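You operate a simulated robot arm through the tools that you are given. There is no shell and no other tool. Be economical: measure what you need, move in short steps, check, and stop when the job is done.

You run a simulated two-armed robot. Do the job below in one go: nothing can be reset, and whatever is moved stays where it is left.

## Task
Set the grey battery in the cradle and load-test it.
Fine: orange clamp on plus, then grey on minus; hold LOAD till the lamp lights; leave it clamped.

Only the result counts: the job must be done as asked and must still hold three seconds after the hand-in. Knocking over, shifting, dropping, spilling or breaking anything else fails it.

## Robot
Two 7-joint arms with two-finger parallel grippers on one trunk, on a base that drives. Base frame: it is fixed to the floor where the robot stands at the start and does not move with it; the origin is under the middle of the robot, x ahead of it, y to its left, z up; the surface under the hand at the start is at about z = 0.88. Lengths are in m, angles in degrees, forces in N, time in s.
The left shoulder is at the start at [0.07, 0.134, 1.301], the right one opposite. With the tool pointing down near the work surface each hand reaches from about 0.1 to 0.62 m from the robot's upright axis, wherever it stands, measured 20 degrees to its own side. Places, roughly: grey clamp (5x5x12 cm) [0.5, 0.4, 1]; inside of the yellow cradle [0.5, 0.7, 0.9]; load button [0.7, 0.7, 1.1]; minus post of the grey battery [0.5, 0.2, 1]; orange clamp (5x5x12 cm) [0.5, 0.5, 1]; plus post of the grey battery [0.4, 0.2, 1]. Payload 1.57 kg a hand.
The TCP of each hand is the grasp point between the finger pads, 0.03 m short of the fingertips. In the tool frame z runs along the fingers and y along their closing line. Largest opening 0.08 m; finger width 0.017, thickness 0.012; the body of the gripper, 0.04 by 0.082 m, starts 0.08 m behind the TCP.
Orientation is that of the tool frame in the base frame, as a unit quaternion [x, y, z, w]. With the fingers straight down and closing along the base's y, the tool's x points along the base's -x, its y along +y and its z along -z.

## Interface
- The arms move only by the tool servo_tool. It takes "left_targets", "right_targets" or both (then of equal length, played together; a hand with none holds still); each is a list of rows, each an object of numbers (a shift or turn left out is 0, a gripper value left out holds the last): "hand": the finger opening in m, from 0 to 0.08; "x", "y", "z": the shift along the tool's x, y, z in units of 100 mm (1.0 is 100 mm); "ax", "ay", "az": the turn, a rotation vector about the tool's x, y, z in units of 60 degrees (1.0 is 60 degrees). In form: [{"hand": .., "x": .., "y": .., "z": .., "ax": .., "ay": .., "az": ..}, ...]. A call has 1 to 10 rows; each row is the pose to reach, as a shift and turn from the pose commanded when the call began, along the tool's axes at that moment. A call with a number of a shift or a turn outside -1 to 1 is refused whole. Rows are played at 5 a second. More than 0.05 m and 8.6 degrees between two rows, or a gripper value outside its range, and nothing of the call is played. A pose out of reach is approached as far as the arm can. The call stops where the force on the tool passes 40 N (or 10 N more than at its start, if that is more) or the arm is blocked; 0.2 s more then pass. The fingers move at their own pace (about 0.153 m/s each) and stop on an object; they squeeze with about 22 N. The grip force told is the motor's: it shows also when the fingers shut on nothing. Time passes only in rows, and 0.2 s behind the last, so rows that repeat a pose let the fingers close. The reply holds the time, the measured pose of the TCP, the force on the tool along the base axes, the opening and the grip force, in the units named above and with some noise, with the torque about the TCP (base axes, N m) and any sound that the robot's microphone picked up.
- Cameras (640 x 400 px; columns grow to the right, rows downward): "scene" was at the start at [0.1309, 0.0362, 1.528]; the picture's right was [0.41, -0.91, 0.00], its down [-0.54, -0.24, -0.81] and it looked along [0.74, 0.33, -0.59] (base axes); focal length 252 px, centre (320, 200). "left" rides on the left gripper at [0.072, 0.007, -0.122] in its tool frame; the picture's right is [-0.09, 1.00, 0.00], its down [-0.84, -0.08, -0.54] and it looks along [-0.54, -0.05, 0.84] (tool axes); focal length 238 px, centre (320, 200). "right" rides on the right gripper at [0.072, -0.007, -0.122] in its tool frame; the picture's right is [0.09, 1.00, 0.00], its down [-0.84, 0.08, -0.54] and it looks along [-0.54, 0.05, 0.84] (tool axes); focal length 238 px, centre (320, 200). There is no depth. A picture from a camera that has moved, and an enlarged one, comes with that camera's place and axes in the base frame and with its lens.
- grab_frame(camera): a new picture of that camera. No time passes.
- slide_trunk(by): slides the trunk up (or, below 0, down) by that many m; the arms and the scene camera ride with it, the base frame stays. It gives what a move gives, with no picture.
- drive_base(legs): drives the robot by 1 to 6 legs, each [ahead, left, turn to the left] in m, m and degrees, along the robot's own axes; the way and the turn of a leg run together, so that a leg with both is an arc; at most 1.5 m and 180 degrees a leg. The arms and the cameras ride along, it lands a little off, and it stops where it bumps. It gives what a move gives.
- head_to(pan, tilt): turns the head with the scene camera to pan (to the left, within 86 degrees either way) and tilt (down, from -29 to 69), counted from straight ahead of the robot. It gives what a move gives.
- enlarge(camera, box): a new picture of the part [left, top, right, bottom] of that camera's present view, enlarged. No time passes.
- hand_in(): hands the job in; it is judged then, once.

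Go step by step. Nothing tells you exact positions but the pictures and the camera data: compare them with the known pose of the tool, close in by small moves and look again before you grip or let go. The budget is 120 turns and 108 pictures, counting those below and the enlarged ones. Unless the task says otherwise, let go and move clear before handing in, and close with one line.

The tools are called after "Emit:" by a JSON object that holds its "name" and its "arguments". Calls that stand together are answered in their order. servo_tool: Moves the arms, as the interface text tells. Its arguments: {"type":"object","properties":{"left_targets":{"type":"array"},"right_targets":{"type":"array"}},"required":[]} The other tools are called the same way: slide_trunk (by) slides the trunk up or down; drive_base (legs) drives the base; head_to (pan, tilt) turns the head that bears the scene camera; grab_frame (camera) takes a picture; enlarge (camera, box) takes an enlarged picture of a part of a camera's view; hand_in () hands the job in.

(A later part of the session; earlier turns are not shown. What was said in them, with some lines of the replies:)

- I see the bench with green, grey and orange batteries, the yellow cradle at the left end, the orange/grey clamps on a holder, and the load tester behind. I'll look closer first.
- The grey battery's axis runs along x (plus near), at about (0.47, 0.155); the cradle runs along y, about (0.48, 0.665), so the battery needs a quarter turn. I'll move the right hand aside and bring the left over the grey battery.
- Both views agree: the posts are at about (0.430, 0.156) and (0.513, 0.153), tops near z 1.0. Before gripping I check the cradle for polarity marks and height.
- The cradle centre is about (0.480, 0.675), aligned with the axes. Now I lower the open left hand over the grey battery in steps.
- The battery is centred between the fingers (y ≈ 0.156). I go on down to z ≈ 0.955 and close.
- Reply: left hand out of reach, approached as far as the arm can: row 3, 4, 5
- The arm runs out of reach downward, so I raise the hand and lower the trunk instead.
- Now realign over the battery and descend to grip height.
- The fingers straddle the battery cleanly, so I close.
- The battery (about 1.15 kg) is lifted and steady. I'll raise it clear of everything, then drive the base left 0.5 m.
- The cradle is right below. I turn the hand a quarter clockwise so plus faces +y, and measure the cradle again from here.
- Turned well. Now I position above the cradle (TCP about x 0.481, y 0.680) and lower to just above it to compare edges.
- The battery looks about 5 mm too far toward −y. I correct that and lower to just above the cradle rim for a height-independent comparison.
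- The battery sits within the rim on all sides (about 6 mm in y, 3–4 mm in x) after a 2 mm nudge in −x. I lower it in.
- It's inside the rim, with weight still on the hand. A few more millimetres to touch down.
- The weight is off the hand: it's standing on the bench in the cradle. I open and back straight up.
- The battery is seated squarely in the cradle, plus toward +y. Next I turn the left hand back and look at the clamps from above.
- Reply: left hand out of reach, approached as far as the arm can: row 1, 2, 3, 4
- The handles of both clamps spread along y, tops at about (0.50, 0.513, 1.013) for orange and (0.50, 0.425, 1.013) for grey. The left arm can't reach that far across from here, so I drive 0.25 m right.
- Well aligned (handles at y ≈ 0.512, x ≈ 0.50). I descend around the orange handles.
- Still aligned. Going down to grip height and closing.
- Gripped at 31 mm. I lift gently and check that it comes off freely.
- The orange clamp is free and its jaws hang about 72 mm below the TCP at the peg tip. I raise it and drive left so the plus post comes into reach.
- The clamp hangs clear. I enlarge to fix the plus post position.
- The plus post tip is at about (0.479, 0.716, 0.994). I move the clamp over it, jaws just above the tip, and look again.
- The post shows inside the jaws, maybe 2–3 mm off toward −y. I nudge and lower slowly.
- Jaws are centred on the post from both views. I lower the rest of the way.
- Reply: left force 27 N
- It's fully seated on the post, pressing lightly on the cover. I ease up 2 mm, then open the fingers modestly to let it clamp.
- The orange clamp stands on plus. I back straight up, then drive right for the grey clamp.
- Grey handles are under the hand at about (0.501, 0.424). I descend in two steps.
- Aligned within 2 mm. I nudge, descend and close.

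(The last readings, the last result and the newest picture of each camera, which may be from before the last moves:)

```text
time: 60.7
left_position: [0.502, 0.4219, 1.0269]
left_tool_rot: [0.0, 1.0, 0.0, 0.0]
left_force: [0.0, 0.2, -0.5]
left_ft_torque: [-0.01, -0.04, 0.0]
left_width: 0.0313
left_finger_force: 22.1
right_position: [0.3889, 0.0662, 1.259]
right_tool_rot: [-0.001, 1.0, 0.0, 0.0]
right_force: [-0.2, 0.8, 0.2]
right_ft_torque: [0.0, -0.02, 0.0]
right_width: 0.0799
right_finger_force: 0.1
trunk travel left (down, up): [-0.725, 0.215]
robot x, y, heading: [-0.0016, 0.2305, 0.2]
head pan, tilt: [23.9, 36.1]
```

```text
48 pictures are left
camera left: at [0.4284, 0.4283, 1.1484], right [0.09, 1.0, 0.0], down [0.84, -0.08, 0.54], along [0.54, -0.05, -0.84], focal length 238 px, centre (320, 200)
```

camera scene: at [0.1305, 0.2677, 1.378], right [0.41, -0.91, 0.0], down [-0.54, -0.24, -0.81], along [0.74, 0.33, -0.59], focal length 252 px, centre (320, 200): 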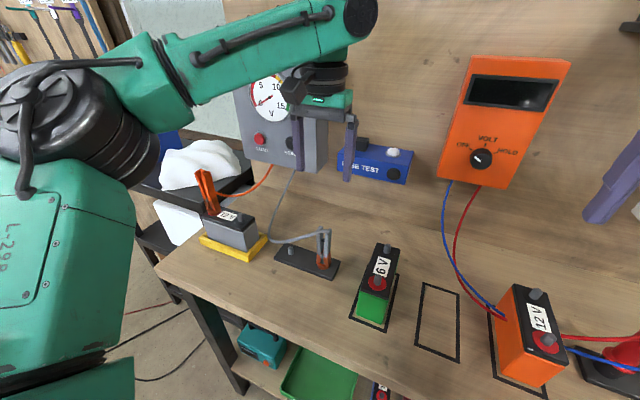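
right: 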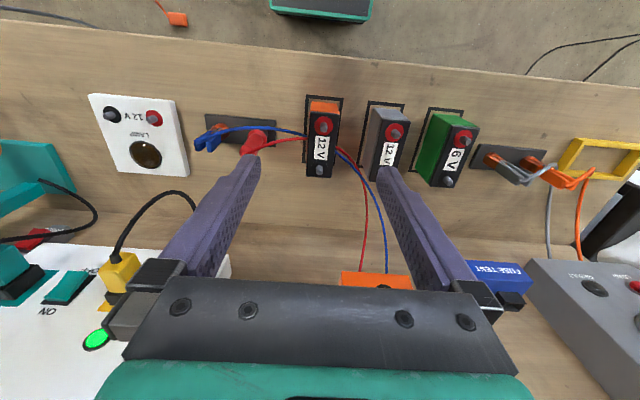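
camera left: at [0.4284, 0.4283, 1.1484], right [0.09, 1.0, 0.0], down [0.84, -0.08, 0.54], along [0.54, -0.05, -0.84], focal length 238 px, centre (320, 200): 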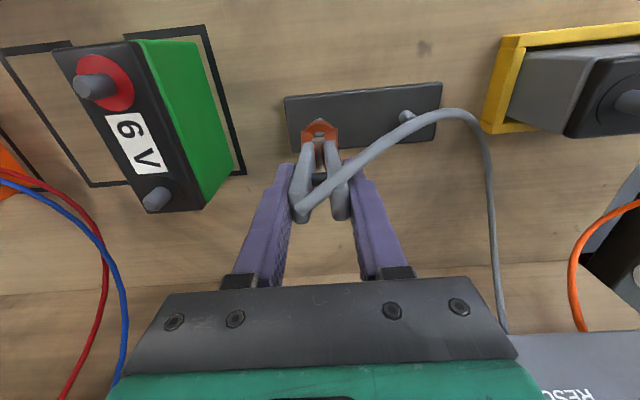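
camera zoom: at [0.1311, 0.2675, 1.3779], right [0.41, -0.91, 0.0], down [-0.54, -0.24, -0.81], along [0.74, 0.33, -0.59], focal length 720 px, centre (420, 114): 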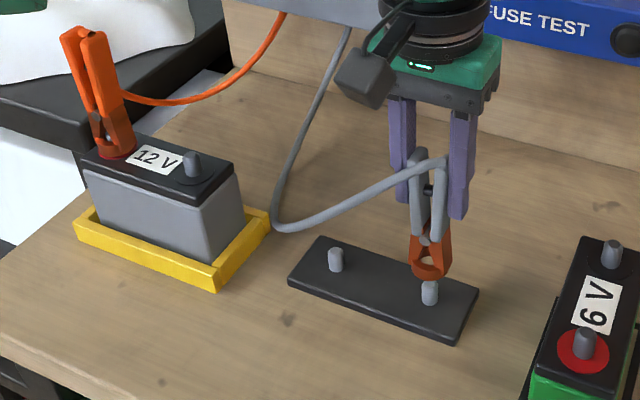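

Grey clamp is off its peg. I raise it and drive left toward the minus post.

Emit:
{"name": "servo_tool", "arguments": {"left_targets": [{"z": -0.3}, {"z": -0.6}, {"z": -0.9}, {"z": -1.0}, {"z": -1.0}]}}

Emit:
{"name": "servo_tool", "arguments": {"left_targets": [{"z": -0.3}, {"z": -0.4}, {"z": -0.4}]}}

Emit:
{"name": "drive_base", "arguments": {"legs": [[0, 0.18, 0]]}}

Emit:
{"name": "enlarge", "arguments": {"camera": "scene", "box": [230, 150, 390, 310]}}

Emit:
{"name": "grab_frame", "arguments": {"camera": "left"}}

```text
time: 61.9
left_position: [0.5003, 0.4209, 1.1275]
left_tool_rot: [-0.001, 1.0, 0.0, 0.0]
left_force: [-0.2, -0.9, -0.8]
left_ft_torque: [0.01, 0.0, 0.01]
left_width: 0.0309
left_finger_force: 22.8
right_position: [0.3887, 0.068, 1.2568]
right_tool_rot: [-0.001, 1.0, 0.001, 0.0]
right_force: [0.3, -0.4, -0.1]
right_ft_torque: [0.02, 0.02, -0.06]
right_width: 0.0804
right_finger_force: 0.2
trunk travel left (down, up): [-0.725, 0.215]
robot x, y, heading: [-0.0048, 0.23, -0.1]
head pan, tilt: [23.9, 36.1]
```

```text
time: 62.7
left_position: [0.5, 0.4208, 1.1662]
left_tool_rot: [0.0, 1.0, -0.001, 0.001]
left_force: [-0.7, 0.3, -0.4]
left_ft_torque: [0.01, 0.01, 0.02]
left_width: 0.0309
left_finger_force: 22.1
right_position: [0.3884, 0.0679, 1.257]
right_tool_rot: [-0.001, 1.0, 0.0, 0.0]
right_force: [0.1, 0.1, -0.3]
right_ft_torque: [0.02, 0.0, -0.03]
right_width: 0.0799
right_finger_force: 0.0
trunk travel left (down, up): [-0.725, 0.215]
robot x, y, heading: [0.0016, 0.233, -0.4]
head pan, tilt: [23.9, 36.1]
```

```text
time: 64.2
left_position: [0.4996, 0.5982, 1.1659]
left_tool_rot: [0.0, 1.0, 0.0, -0.001]
left_force: [0.1, 0.3, -0.4]
left_ft_torque: [0.02, 0.02, 0.05]
left_width: 0.0311
left_finger_force: 21.8
right_position: [0.3883, 0.2437, 1.2561]
right_tool_rot: [-0.002, 1.0, 0.002, 0.0]
right_force: [0.1, 0.0, -0.5]
right_ft_torque: [0.01, -0.02, 0.01]
right_width: 0.08
right_finger_force: 0.1
trunk travel left (down, up): [-0.725, 0.215]
robot x, y, heading: [0.002, 0.4113, 0.3]
head pan, tilt: [23.9, 36.1]
```

```text
2.50 times, centred on (310, 230) of scene
camera zoom: at [0.1305, 0.4433, 1.378], right [0.41, -0.91, 0.0], down [-0.54, -0.24, -0.81], along [0.74, 0.33, -0.59], focal length 630 px, centre (345, 125)
```

zoom: 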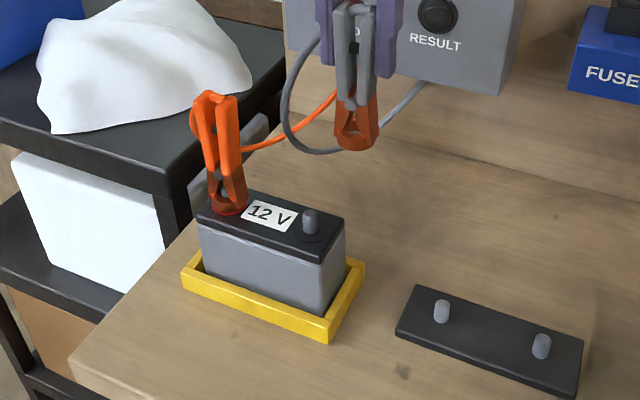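

```text
46 pictures are left
camera left: at [0.4276, 0.6042, 1.2881], right [0.09, 1.0, 0.0], down [0.84, -0.08, 0.54], along [0.54, -0.05, -0.84], focal length 238 px, centre (320, 200)
```

left: 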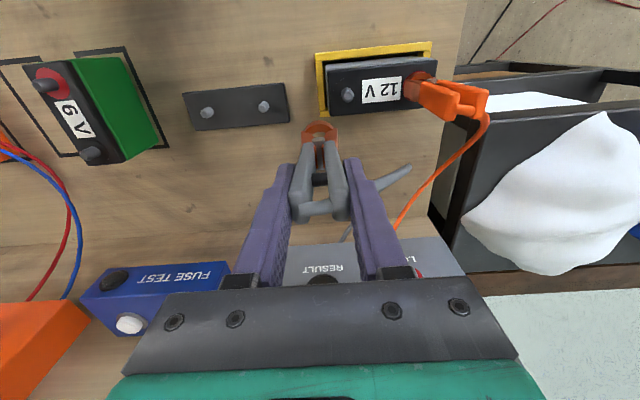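

I move the grey clamp over the minus post at about (0.479, 0.636), jaws just above it.

Emit:
{"name": "servo_tool", "arguments": {"left_targets": [{"x": 0.1, "y": 0.19}, {"x": 0.205, "y": 0.38}, {"x": 0.205, "y": 0.38, "z": 0.3}, {"x": 0.205, "y": 0.38, "z": 0.6}, {"x": 0.205, "y": 0.38, "z": 0.61}, {"x": 0.205, "y": 0.38, "z": 0.61}]}}

Emit:
{"name": "enlarge", "arguments": {"camera": "left", "box": [220, 70, 420, 195]}}

Emit:
{"name": "enlarge", "arguments": {"camera": "scene", "box": [270, 170, 350, 240]}}

```text
time: 65.6
left_position: [0.4793, 0.6409, 1.105]
left_tool_rot: [-0.001, 1.0, -0.001, 0.0]
left_force: [0.0, 0.7, -1.3]
left_ft_torque: [-0.01, 0.01, -0.02]
left_width: 0.0311
left_finger_force: 22.4
right_position: [0.3892, 0.2464, 1.2577]
right_tool_rot: [-0.001, 1.0, -0.001, 0.0]
right_force: [-1.1, -0.3, 0.5]
right_ft_torque: [-0.02, 0.01, -0.01]
right_width: 0.08
right_finger_force: 0.1
trunk travel left (down, up): [-0.725, 0.215]
robot x, y, heading: [-0.0018, 0.4082, 0.4]
head pan, tilt: [23.9, 36.1]
```

```text
3.20 times, centred on (320, 132) of left
camera zoom: at [0.4064, 0.6456, 1.2262], right [0.09, 1.0, 0.0], down [0.84, -0.08, 0.54], along [0.54, -0.05, -0.84], focal length 763 px, centre (320, 416)
```

zoom: 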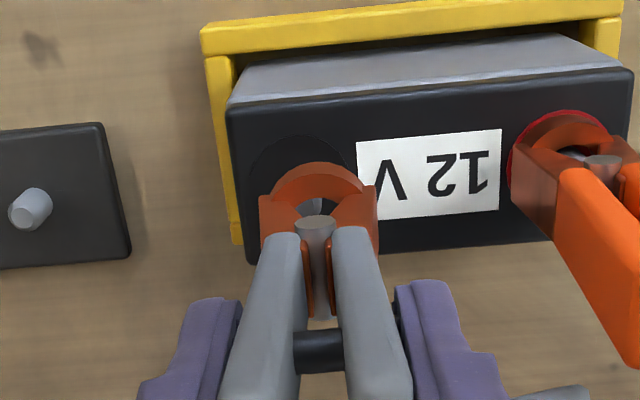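

```text
5.71 times, centred on (310, 205) of scene
camera zoom: at [0.1307, 0.4464, 1.3779], right [0.41, -0.91, 0.0], down [-0.54, -0.24, -0.81], along [0.74, 0.33, -0.59], focal length 1439 px, centre (377, 171)
```

zoom: 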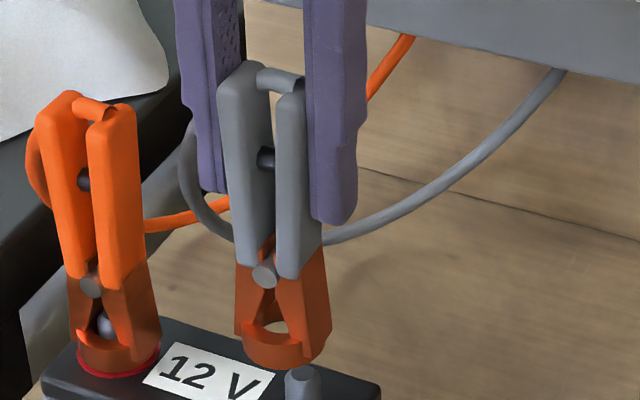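

The jaws are about 7 mm too far toward +y. I correct, lower a little and look.

Emit:
{"name": "servo_tool", "arguments": {"left_targets": [{"y": -0.035}, {"y": -0.068}, {"y": -0.068}]}}

Emit:
{"name": "enlarge", "arguments": {"camera": "left", "box": [220, 70, 420, 195]}}

Emit:
{"name": "enlarge", "arguments": {"camera": "scene", "box": [270, 190, 350, 260]}}

```text
time: 66.4
left_position: [0.4797, 0.6321, 1.1055]
left_tool_rot: [-0.001, 1.0, 0.001, 0.001]
left_force: [-0.4, 0.6, -0.8]
left_ft_torque: [-0.01, -0.01, 0.01]
left_width: 0.0311
left_finger_force: 22.1
right_position: [0.3887, 0.2461, 1.2569]
right_tool_rot: [-0.001, 1.0, 0.001, 0.0]
right_force: [-0.3, 0.1, -0.1]
right_ft_torque: [-0.04, -0.02, 0.02]
right_width: 0.0801
right_finger_force: 0.0
trunk travel left (down, up): [-0.725, 0.215]
robot x, y, heading: [0.0017, 0.4119, 0.3]
head pan, tilt: [23.9, 36.1]
```

```text
3.20 times, centred on (320, 132) of left
camera zoom: at [0.4066, 0.6386, 1.2266], right [0.09, 1.0, 0.0], down [0.84, -0.07, 0.54], along [0.54, -0.05, -0.84], focal length 763 px, centre (320, 416)
```

zoom: 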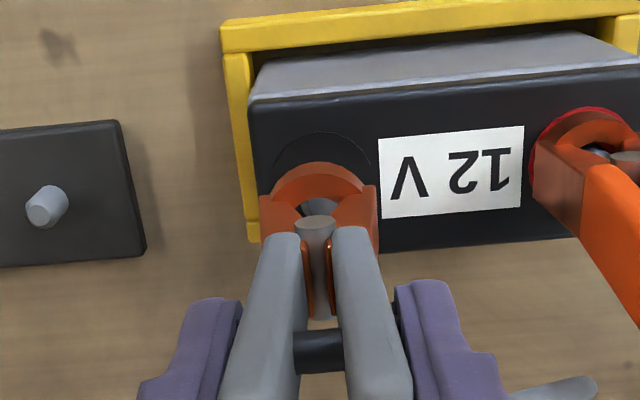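

```text
5.71 times, centred on (310, 225) of scene
camera zoom: at [0.1305, 0.4466, 1.3779], right [0.41, -0.91, 0.0], down [-0.54, -0.24, -0.81], along [0.74, 0.33, -0.59], focal length 1439 px, centre (377, 57)
```

zoom: 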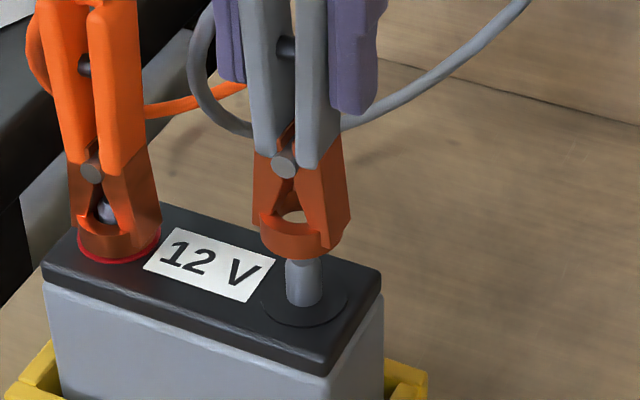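

Now centred in both views. I lower onto the minus post.

Emit:
{"name": "servo_tool", "arguments": {"left_targets": [{"z": 0.06}, {"z": 0.12}, {"z": 0.18}, {"z": 0.24}, {"z": 0.29}, {"z": 0.33}, {"z": 0.33}]}}

Emit:
{"name": "enlarge", "arguments": {"camera": "scene", "box": [270, 190, 350, 260]}}

Emit:
{"name": "enlarge", "arguments": {"camera": "left", "box": [220, 70, 420, 195]}}

```text
time: 68.0
left_position: [0.4798, 0.6321, 1.0715]
left_tool_rot: [-0.001, 1.0, 0.0, 0.001]
left_force: [-0.3, 0.4, -1.0]
left_ft_torque: [-0.01, 0.01, 0.01]
left_width: 0.0308
left_finger_force: 21.3
right_position: [0.3875, 0.2463, 1.2583]
right_tool_rot: [-0.002, 1.0, 0.0, 0.0]
right_force: [0.7, 0.2, 0.0]
right_ft_torque: [0.0, 0.01, 0.01]
right_width: 0.0799
right_finger_force: 0.0
trunk travel left (down, up): [-0.725, 0.215]
robot x, y, heading: [0.0011, 0.4088, 0.2]
head pan, tilt: [23.9, 36.1]
```

```text
5.71 times, centred on (310, 225) of scene
camera zoom: at [0.1305, 0.4464, 1.378], right [0.41, -0.91, 0.0], down [-0.54, -0.24, -0.81], along [0.74, 0.33, -0.59], focal length 1439 px, centre (377, 57)
```

zoom: 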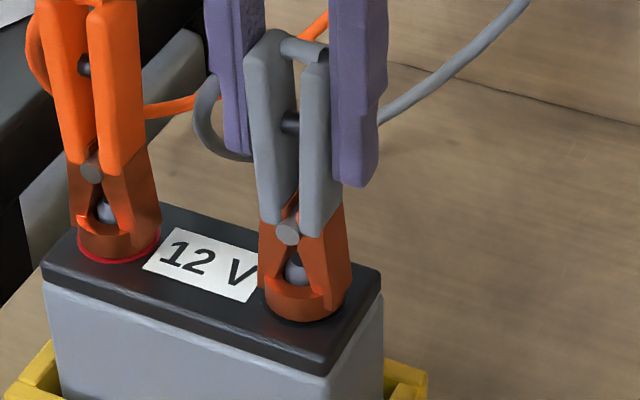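

```text
3.20 times, centred on (320, 132) of left
camera zoom: at [0.4073, 0.6382, 1.1939], right [0.09, 1.0, 0.0], down [0.84, -0.08, 0.54], along [0.54, -0.05, -0.84], focal length 763 px, centre (320, 416)
```

zoom: 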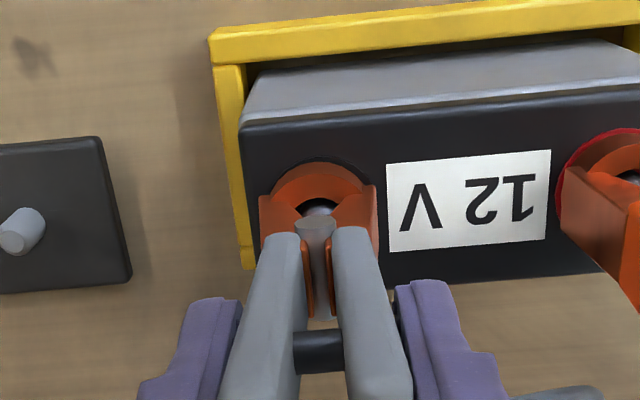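

Grey is fully on minus. I open to 50 mm only (to spare the orange clamp) and back up.

Emit:
{"name": "servo_tool", "arguments": {"left_targets": [{"hand": 0.035}, {"hand": 0.04}, {"hand": 0.045}, {"hand": 0.05}, {"hand": 0.05}]}}

Emit:
{"name": "servo_tool", "arguments": {"left_targets": [{"z": -0.2}, {"z": -0.5}, {"z": -0.8}, {"z": -1.0}, {"z": -1.0}]}}

Emit:
{"name": "grab_frame", "arguments": {"camera": "scene"}}

Emit:
{"name": "enlarge", "arguments": {"camera": "scene", "box": [240, 60, 440, 300]}}

Emit:
{"name": "grab_frame", "arguments": {"camera": "left"}}

```text
time: 69.2
left_position: [0.4803, 0.6318, 1.0721]
left_tool_rot: [-0.001, 1.0, 0.0, 0.001]
left_force: [0.5, 0.9, -0.2]
left_ft_torque: [0.0, 0.03, 0.0]
left_width: 0.0502
left_finger_force: 0.1
right_position: [0.3886, 0.2462, 1.2574]
right_tool_rot: [-0.002, 1.0, 0.0, 0.0]
right_force: [-0.7, 0.4, 0.7]
right_ft_torque: [0.01, -0.04, 0.01]
right_width: 0.0799
right_finger_force: 0.0
trunk travel left (down, up): [-0.725, 0.215]
robot x, y, heading: [0.0007, 0.4102, 0.0]
head pan, tilt: [23.9, 36.1]
```

```text
time: 70.4
left_position: [0.4802, 0.6335, 1.174]
left_tool_rot: [0.0, 1.0, 0.0, 0.001]
left_force: [0.1, -0.2, 0.4]
left_ft_torque: [-0.01, 0.0, 0.0]
left_width: 0.0499
left_finger_force: 0.2
right_position: [0.3883, 0.2476, 1.2579]
right_tool_rot: [-0.001, 1.0, 0.0, 0.0]
right_force: [-0.6, -0.2, 0.1]
right_ft_torque: [-0.01, 0.01, 0.0]
right_width: 0.0801
right_finger_force: 0.0
trunk travel left (down, up): [-0.725, 0.215]
robot x, y, heading: [-0.003, 0.4103, 0.3]
head pan, tilt: [23.9, 36.1]
```

```text
39 pictures are left
camera scene: at [0.1305, 0.4465, 1.378], right [0.41, -0.91, 0.0], down [-0.54, -0.24, -0.81], along [0.74, 0.33, -0.59], focal length 252 px, centre (320, 200)
```

scene: 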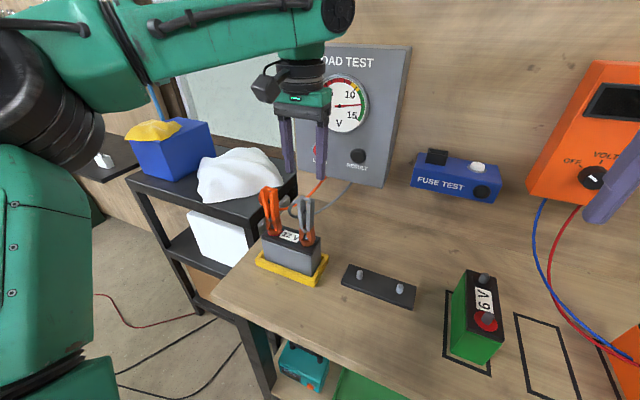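

```text
1.67 times, centred on (340, 180) of scene
camera zoom: at [0.1305, 0.4465, 1.378], right [0.41, -0.91, 0.0], down [-0.54, -0.24, -0.81], along [0.74, 0.33, -0.59], focal length 420 px, centre (287, 233)
```

zoom: 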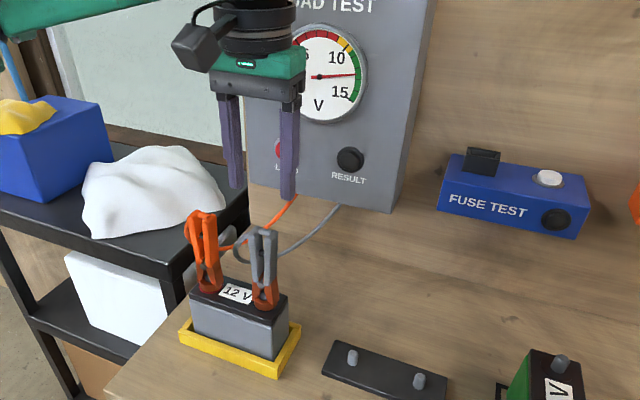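

```text
37 pictures are left
camera left: at [0.4076, 0.6382, 1.2951], right [0.09, 1.0, 0.0], down [0.84, -0.08, 0.54], along [0.54, -0.05, -0.84], focal length 238 px, centre (320, 200)
```

left: 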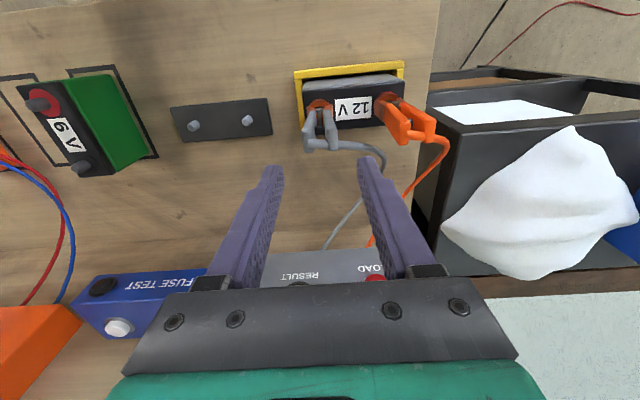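

The meter now reads about 12.5 V, so both clamps make contact. The LOAD button is at about (0.665, 0.688, 1.106); I'll rise, close the fingers and tilt the hand about 36° to press forward over the clamps.

Emit:
{"name": "servo_tool", "arguments": {"left_targets": [{"z": -0.3}, {"z": -0.6, "hand": 0.0}, {"z": -0.9, "y": 0.2, "hand": 0.0}, {"z": -1.0, "y": 0.5}, {"z": -1.0, "y": 0.53}, {"z": -1.0, "y": 0.53}]}}

Emit:
{"name": "servo_tool", "arguments": {"left_targets": [{"ay": -0.12}, {"ay": -0.24}, {"ay": -0.36}, {"ay": -0.48}, {"ay": -0.6}, {"ay": -0.6}]}}

Emit:
{"name": "grab_frame", "arguments": {"camera": "left"}}

Emit:
{"name": "grab_frame", "arguments": {"camera": "scene"}}

```text
time: 71.8
left_position: [0.4652, 0.6841, 1.2556]
left_tool_rot: [-0.002, 1.0, 0.0, 0.001]
left_force: [-0.6, 0.4, -0.1]
left_ft_torque: [-0.01, 0.01, 0.01]
left_width: 0.0
left_finger_force: 21.3
left hand out of reach, approached as far as the arm can: row 3, 4, 5, 6
right_position: [0.3882, 0.2463, 1.2575]
right_tool_rot: [-0.002, 1.0, 0.0, 0.0]
right_force: [0.6, -0.4, 0.3]
right_ft_torque: [0.01, -0.03, -0.02]
right_width: 0.0802
right_finger_force: 0.0
trunk travel left (down, up): [-0.725, 0.215]
robot x, y, heading: [-0.0034, 0.4093, 0.2]
head pan, tilt: [23.9, 36.1]
```

```text
time: 73.2
left_position: [0.4657, 0.6824, 1.2556]
left_tool_rot: [-0.001, 0.951, 0.001, 0.31]
left_force: [-0.4, 0.4, 0.4]
left_ft_torque: [0.03, 0.0, -0.03]
left_width: 0.0
left_finger_force: 21.4
right_position: [0.3879, 0.2464, 1.2582]
right_tool_rot: [-0.002, 1.0, -0.001, 0.0]
right_force: [0.4, 0.0, -0.1]
right_ft_torque: [-0.02, 0.01, -0.02]
right_width: 0.0799
right_finger_force: 0.0
trunk travel left (down, up): [-0.725, 0.215]
robot x, y, heading: [-0.0047, 0.4108, 0.3]
head pan, tilt: [23.9, 36.1]
```

```text
36 pictures are left
camera left: at [0.3353, 0.6899, 1.3107], right [0.07, 1.0, 0.05], down [0.36, -0.08, 0.93], along [0.93, -0.05, -0.36], focal length 238 px, centre (320, 200)
```

left: 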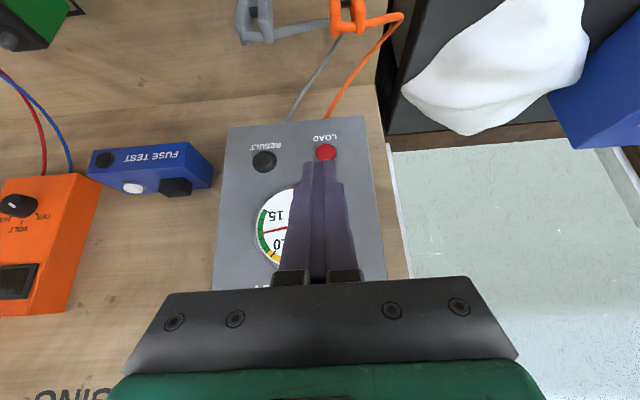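

```text
35 pictures are left
camera scene: at [0.1309, 0.446, 1.3779], right [0.41, -0.91, 0.0], down [-0.54, -0.24, -0.81], along [0.74, 0.33, -0.59], focal length 252 px, centre (320, 200)
```

scene: 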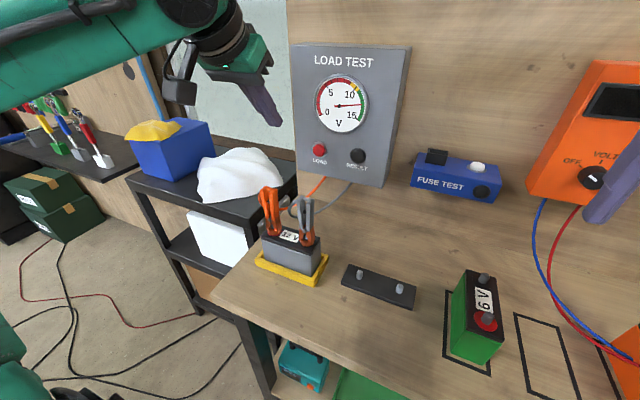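

I advance along the fingers to about 4 cm before the button.

Emit:
{"name": "servo_tool", "arguments": {"left_targets": [{"x": -0.1, "z": 0.3, "y": 0.02}, {"x": -0.2, "z": 0.6, "y": 0.04}, {"x": -0.3, "z": 0.9, "y": 0.04}, {"x": -0.3, "z": 1.0, "y": 0.04}, {"x": -0.3, "z": 1.0, "y": 0.04}]}}

Emit:
{"name": "servo_tool", "arguments": {"left_targets": [{"z": 0.3}, {"z": 0.6}, {"z": 0.7}, {"z": 0.7}]}}

Emit:
{"name": "grab_frame", "arguments": {"camera": "left"}}

Emit:
{"name": "enlarge", "arguments": {"camera": "scene", "box": [230, 60, 430, 210]}}

```text
time: 74.4
left_position: [0.5482, 0.6887, 1.191]
left_tool_rot: [-0.001, 0.951, 0.001, 0.309]
left_force: [0.3, 0.0, -0.9]
left_ft_torque: [0.0, 0.04, 0.02]
left_width: 0.0
left_finger_force: 20.9
right_position: [0.3878, 0.2467, 1.2574]
right_tool_rot: [-0.003, 1.0, 0.001, 0.0]
right_force: [0.0, -0.4, 0.4]
right_ft_torque: [0.01, -0.01, 0.02]
right_width: 0.0798
right_finger_force: 0.0
trunk travel left (down, up): [-0.725, 0.215]
robot x, y, heading: [-0.0004, 0.4101, 0.3]
head pan, tilt: [23.9, 36.1]
```

```text
time: 75.4
left_position: [0.5901, 0.6878, 1.1342]
left_tool_rot: [0.0, 0.951, 0.0, 0.309]
left_force: [-0.2, -0.1, -0.4]
left_ft_torque: [-0.01, 0.02, -0.01]
left_width: 0.0001
left_finger_force: 21.4
right_position: [0.3879, 0.2456, 1.2588]
right_tool_rot: [-0.002, 1.0, 0.0, 0.0]
right_force: [-0.3, -0.6, 0.2]
right_ft_torque: [-0.02, -0.02, 0.0]
right_width: 0.08
right_finger_force: 0.1
trunk travel left (down, up): [-0.725, 0.215]
robot x, y, heading: [-0.0006, 0.4085, -0.0]
head pan, tilt: [23.9, 36.1]
```

```text
34 pictures are left
camera left: at [0.4589, 0.695, 1.1909], right [0.07, 1.0, 0.05], down [0.36, -0.08, 0.93], along [0.93, -0.05, -0.36], focal length 238 px, centre (320, 200)
```

left: 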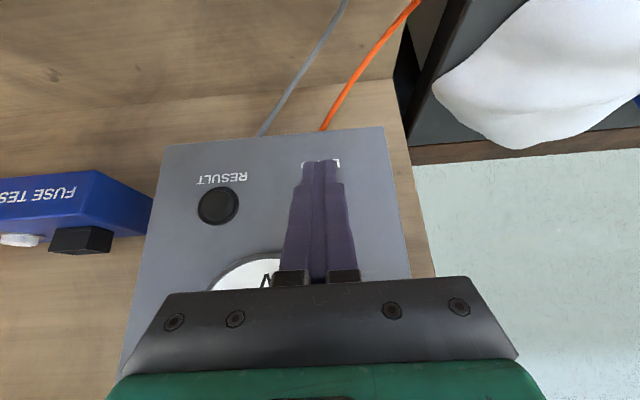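

```text
2.67 times, centred on (330, 135) of scene
camera zoom: at [0.1302, 0.4464, 1.378], right [0.41, -0.91, 0.0], down [-0.54, -0.24, -0.81], along [0.74, 0.33, -0.59], focal length 672 px, centre (293, 373)
```

zoom: 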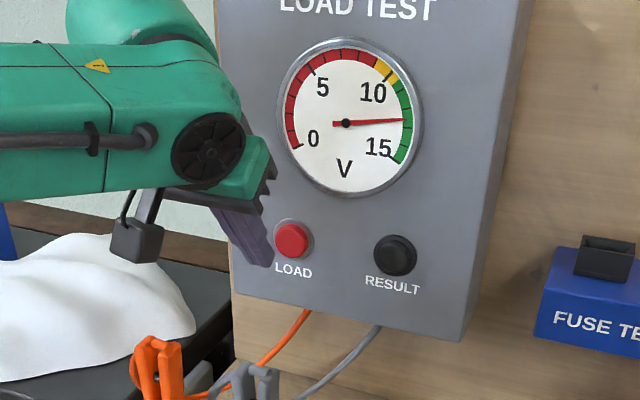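

The fingertips are level with the button, about 4 cm short. I advance horizontally in +x, watching the force.

Emit:
{"name": "servo_tool", "arguments": {"left_targets": [{"x": -0.12, "z": 0.09, "y": -0.03}, {"x": -0.2, "z": 0.16, "y": -0.03}, {"x": -0.24, "z": 0.19, "y": -0.03}, {"x": -0.24, "z": 0.19, "y": -0.03}]}}

Emit:
{"name": "enlarge", "arguments": {"camera": "scene", "box": [270, 110, 390, 190]}}

```text
time: 76.4
left_position: [0.6204, 0.6853, 1.1337]
left_tool_rot: [-0.001, 0.951, 0.0, 0.309]
left_force: [-0.1, -0.2, -0.3]
left_ft_torque: [0.0, -0.01, 0.02]
left_width: 0.0
left_finger_force: 21.3
right_position: [0.388, 0.2463, 1.2573]
right_tool_rot: [-0.002, 1.0, 0.0, 0.0]
right_force: [-0.9, -0.4, 0.1]
right_ft_torque: [0.04, 0.04, -0.02]
right_width: 0.0801
right_finger_force: 0.0
trunk travel left (down, up): [-0.725, 0.215]
robot x, y, heading: [-0.0, 0.4055, 0.1]
head pan, tilt: [23.9, 36.1]
```

```text
5.00 times, centred on (330, 150) of scene
camera zoom: at [0.1304, 0.4462, 1.378], right [0.41, -0.91, 0.0], down [-0.54, -0.24, -0.81], along [0.74, 0.33, -0.59], focal length 1259 px, centre (270, 450)
```

zoom: 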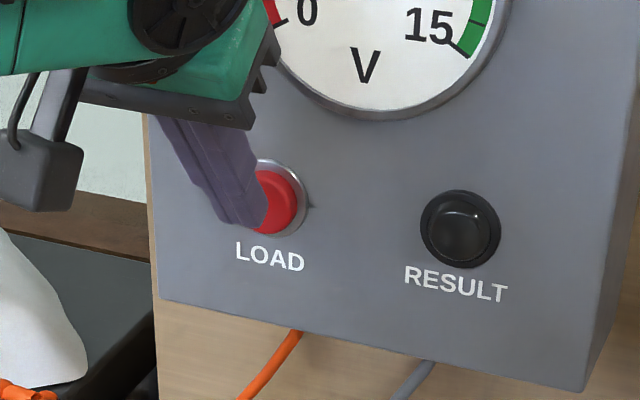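

Nearly touching. I press on in small steps.

Emit:
{"name": "servo_tool", "arguments": {"left_targets": [{"x": -0.04, "z": 0.03}, {"x": -0.065, "z": 0.047}, {"x": -0.09, "z": 0.065}, {"x": -0.115, "z": 0.083}, {"x": -0.115, "z": 0.083}]}}

Emit:
{"name": "enlarge", "arguments": {"camera": "scene", "box": [270, 110, 390, 190]}}

```text
time: 77.6
left_position: [0.6337, 0.6868, 1.1335]
left_tool_rot: [-0.002, 0.951, 0.001, 0.309]
left_force: [0.4, 0.8, 0.0]
left_ft_torque: [-0.01, -0.01, 0.0]
left_width: 0.0
left_finger_force: 21.3
right_position: [0.3881, 0.2472, 1.2584]
right_tool_rot: [-0.002, 1.0, 0.0, 0.0]
right_force: [-0.1, -0.8, -0.5]
right_ft_torque: [0.01, 0.02, 0.04]
right_width: 0.08
right_finger_force: 0.1
trunk travel left (down, up): [-0.725, 0.215]
robot x, y, heading: [-0.0002, 0.4092, 0.3]
head pan, tilt: [23.9, 36.1]
```

```text
5.00 times, centred on (330, 150) of scene
camera zoom: at [0.1302, 0.4464, 1.378], right [0.41, -0.91, 0.0], down [-0.54, -0.24, -0.81], along [0.74, 0.33, -0.59], focal length 1259 px, centre (270, 450)
```

zoom: 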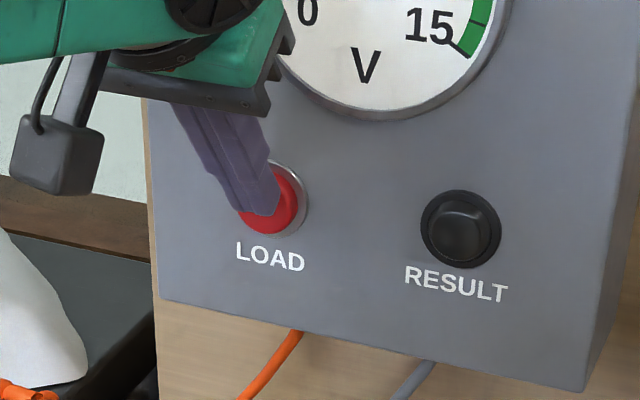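

No contact yet; continue in 3 mm steps.

Emit:
{"name": "servo_tool", "arguments": {"left_targets": [{"x": -0.024, "z": 0.018}, {"x": -0.048, "z": 0.035}, {"x": -0.073, "z": 0.053}, {"x": -0.097, "z": 0.07}, {"x": -0.121, "z": 0.088}, {"x": -0.121, "z": 0.088}]}}

Emit:
{"name": "enlarge", "arguments": {"camera": "scene", "box": [270, 110, 390, 190]}}

```text
time: 79.0
left_position: [0.6436, 0.6874, 1.1355]
left_tool_rot: [-0.001, 0.951, 0.0, 0.31]
left_force: [-22.8, -1.5, -7.6]
left_ft_torque: [-0.04, 0.57, -0.05]
left_width: 0.0
left_finger_force: 21.2
right_position: [0.382, 0.247, 1.2592]
right_tool_rot: [-0.001, 1.0, 0.0, 0.002]
right_force: [0.4, 0.1, -0.8]
right_ft_torque: [0.02, 0.01, -0.01]
right_width: 0.0797
right_finger_force: 0.1
trunk travel left (down, up): [-0.725, 0.215]
robot x, y, heading: [-0.002, 0.4102, 0.3]
head pan, tilt: [23.9, 36.1]
heard: click
```

```text
5.00 times, centred on (330, 150) of scene
camera zoom: at [0.1239, 0.4464, 1.3785], right [0.41, -0.91, 0.0], down [-0.53, -0.24, -0.81], along [0.74, 0.33, -0.59], focal length 1259 px, centre (270, 450)
```

zoom: 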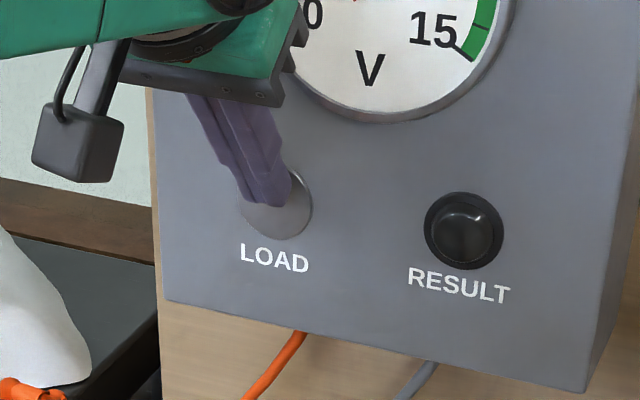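

The button clicked and is pressed in. I hold it and watch the lamp.

Emit:
{"name": "servo_tool", "arguments": {"left_targets": [{}, {}, {}, {}, {}, {}, {}, {}]}}

Emit:
{"name": "enlarge", "arguments": {"camera": "scene", "box": [270, 60, 390, 190]}}

```text
time: 80.8
left_position: [0.6432, 0.6854, 1.1369]
left_tool_rot: [-0.001, 0.95, 0.001, 0.311]
left_force: [-21.7, -0.8, -6.9]
left_ft_torque: [0.0, 0.59, -0.03]
left_width: 0.0
left_finger_force: 21.8
right_position: [0.3829, 0.2459, 1.2603]
right_tool_rot: [-0.001, 1.0, -0.001, 0.003]
right_force: [0.7, 0.6, -0.1]
right_ft_torque: [0.0, -0.02, -0.03]
right_width: 0.0801
right_finger_force: 0.0
trunk travel left (down, up): [-0.725, 0.215]
robot x, y, heading: [-0.0016, 0.4074, 0.2]
head pan, tilt: [23.9, 36.1]
```

```text
3.08 times, centred on (330, 125) of scene
camera zoom: at [0.1237, 0.4465, 1.3786], right [0.41, -0.91, 0.0], down [-0.53, -0.24, -0.81], along [0.74, 0.33, -0.59], focal length 775 px, centre (289, 431)
```

zoom: 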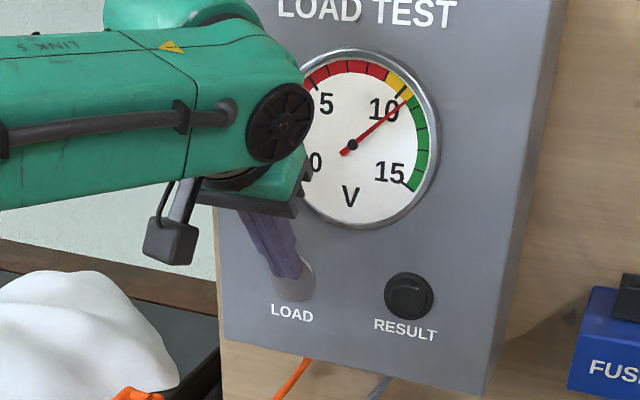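

The load is on (needle has dropped to about 10.5 V) and the lamp isn't lit yet. I keep holding.

Emit:
{"name": "servo_tool", "arguments": {"left_targets": [{}, {}, {}, {}, {}, {}, {}, {}, {}, {}]}}

Emit:
{"name": "enlarge", "arguments": {"camera": "scene", "box": [270, 60, 390, 190]}}

```text
time: 83.0
left_position: [0.6428, 0.6862, 1.1372]
left_tool_rot: [-0.001, 0.95, 0.0, 0.311]
left_force: [-21.4, -0.5, -5.3]
left_ft_torque: [0.01, 0.56, -0.01]
left_width: 0.0
left_finger_force: 21.2
right_position: [0.3822, 0.2482, 1.2602]
right_tool_rot: [-0.002, 1.0, 0.0, 0.003]
right_force: [-0.1, 0.7, 0.1]
right_ft_torque: [-0.01, 0.0, 0.03]
right_width: 0.0799
right_finger_force: 0.0
trunk travel left (down, up): [-0.725, 0.215]
robot x, y, heading: [-0.0047, 0.4121, 0.3]
head pan, tilt: [23.9, 36.1]
```

```text
3.08 times, centred on (330, 125) of scene
camera zoom: at [0.1234, 0.4466, 1.3787], right [0.41, -0.91, 0.0], down [-0.53, -0.24, -0.81], along [0.74, 0.33, -0.59], focal length 775 px, centre (289, 431)
```

zoom: 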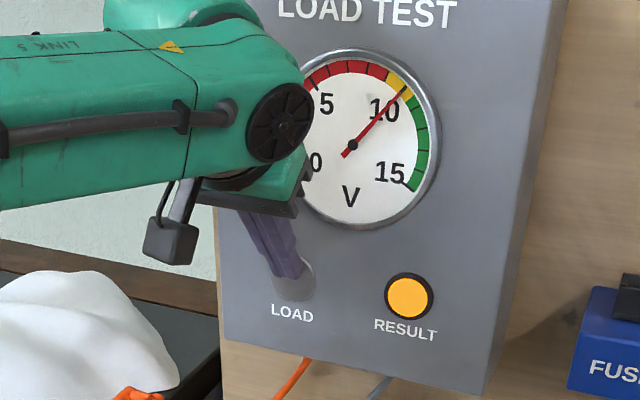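

The RESULT lamp is lit amber. I release the button and back away clear of the tester and clamps.

Emit:
{"name": "servo_tool", "arguments": {"left_targets": [{"x": 0.15, "z": -0.11}, {"x": 0.35, "z": -0.26}, {"x": 0.45, "z": -0.33}, {"x": 0.45, "z": -0.6}, {"x": 0.45, "z": -0.9}, {"x": 0.45, "z": -1.0}, {"x": 0.45, "z": -1.0}]}}

Emit:
{"name": "grab_frame", "arguments": {"camera": "scene"}}

Emit:
{"name": "enlarge", "arguments": {"camera": "scene", "box": [240, 60, 400, 300]}}

```text
time: 84.6
left_position: [0.5547, 0.6857, 1.1875]
left_tool_rot: [-0.001, 0.951, 0.0, 0.309]
left_force: [-0.1, 0.4, -0.3]
left_ft_torque: [0.06, -0.02, 0.04]
left_width: 0.0
left_finger_force: 21.7
right_position: [0.3888, 0.2466, 1.2579]
right_tool_rot: [-0.002, 1.0, 0.0, 0.0]
right_force: [0.0, -0.4, -0.4]
right_ft_torque: [0.01, 0.03, 0.0]
right_width: 0.0797
right_finger_force: 0.0
trunk travel left (down, up): [-0.725, 0.215]
robot x, y, heading: [-0.0027, 0.4099, 0.4]
head pan, tilt: [23.9, 36.1]
```

```text
27 pictures are left
camera scene: at [0.131, 0.4463, 1.3779], right [0.41, -0.91, 0.0], down [-0.54, -0.24, -0.81], along [0.74, 0.33, -0.59], focal length 252 px, centre (320, 200)
```

scene: 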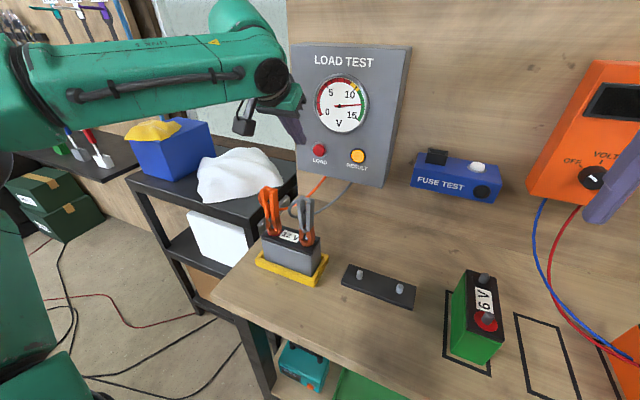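

```text
1.67 times, centred on (320, 180) of scene
camera zoom: at [0.131, 0.4463, 1.3779], right [0.41, -0.91, 0.0], down [-0.54, -0.24, -0.81], along [0.74, 0.33, -0.59], focal length 420 px, centre (320, 233)
```

zoom: 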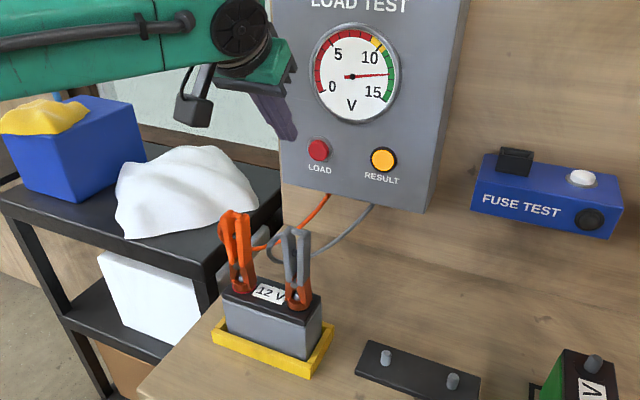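

The lamp stays lit, the meter is back at about 12.5 V, both clamps hold, and the hand is clear. Handing in.

Emit:
{"name": "hand_in", "arguments": {}}

```text
The job is handed in.
```

The grey battery is in the cradle with the orange clamp on plus and the grey on minus. I held LOAD until the RESULT lamp lit amber, and the battery is left clamped; nothing else was disturbed as far as the pictures show.
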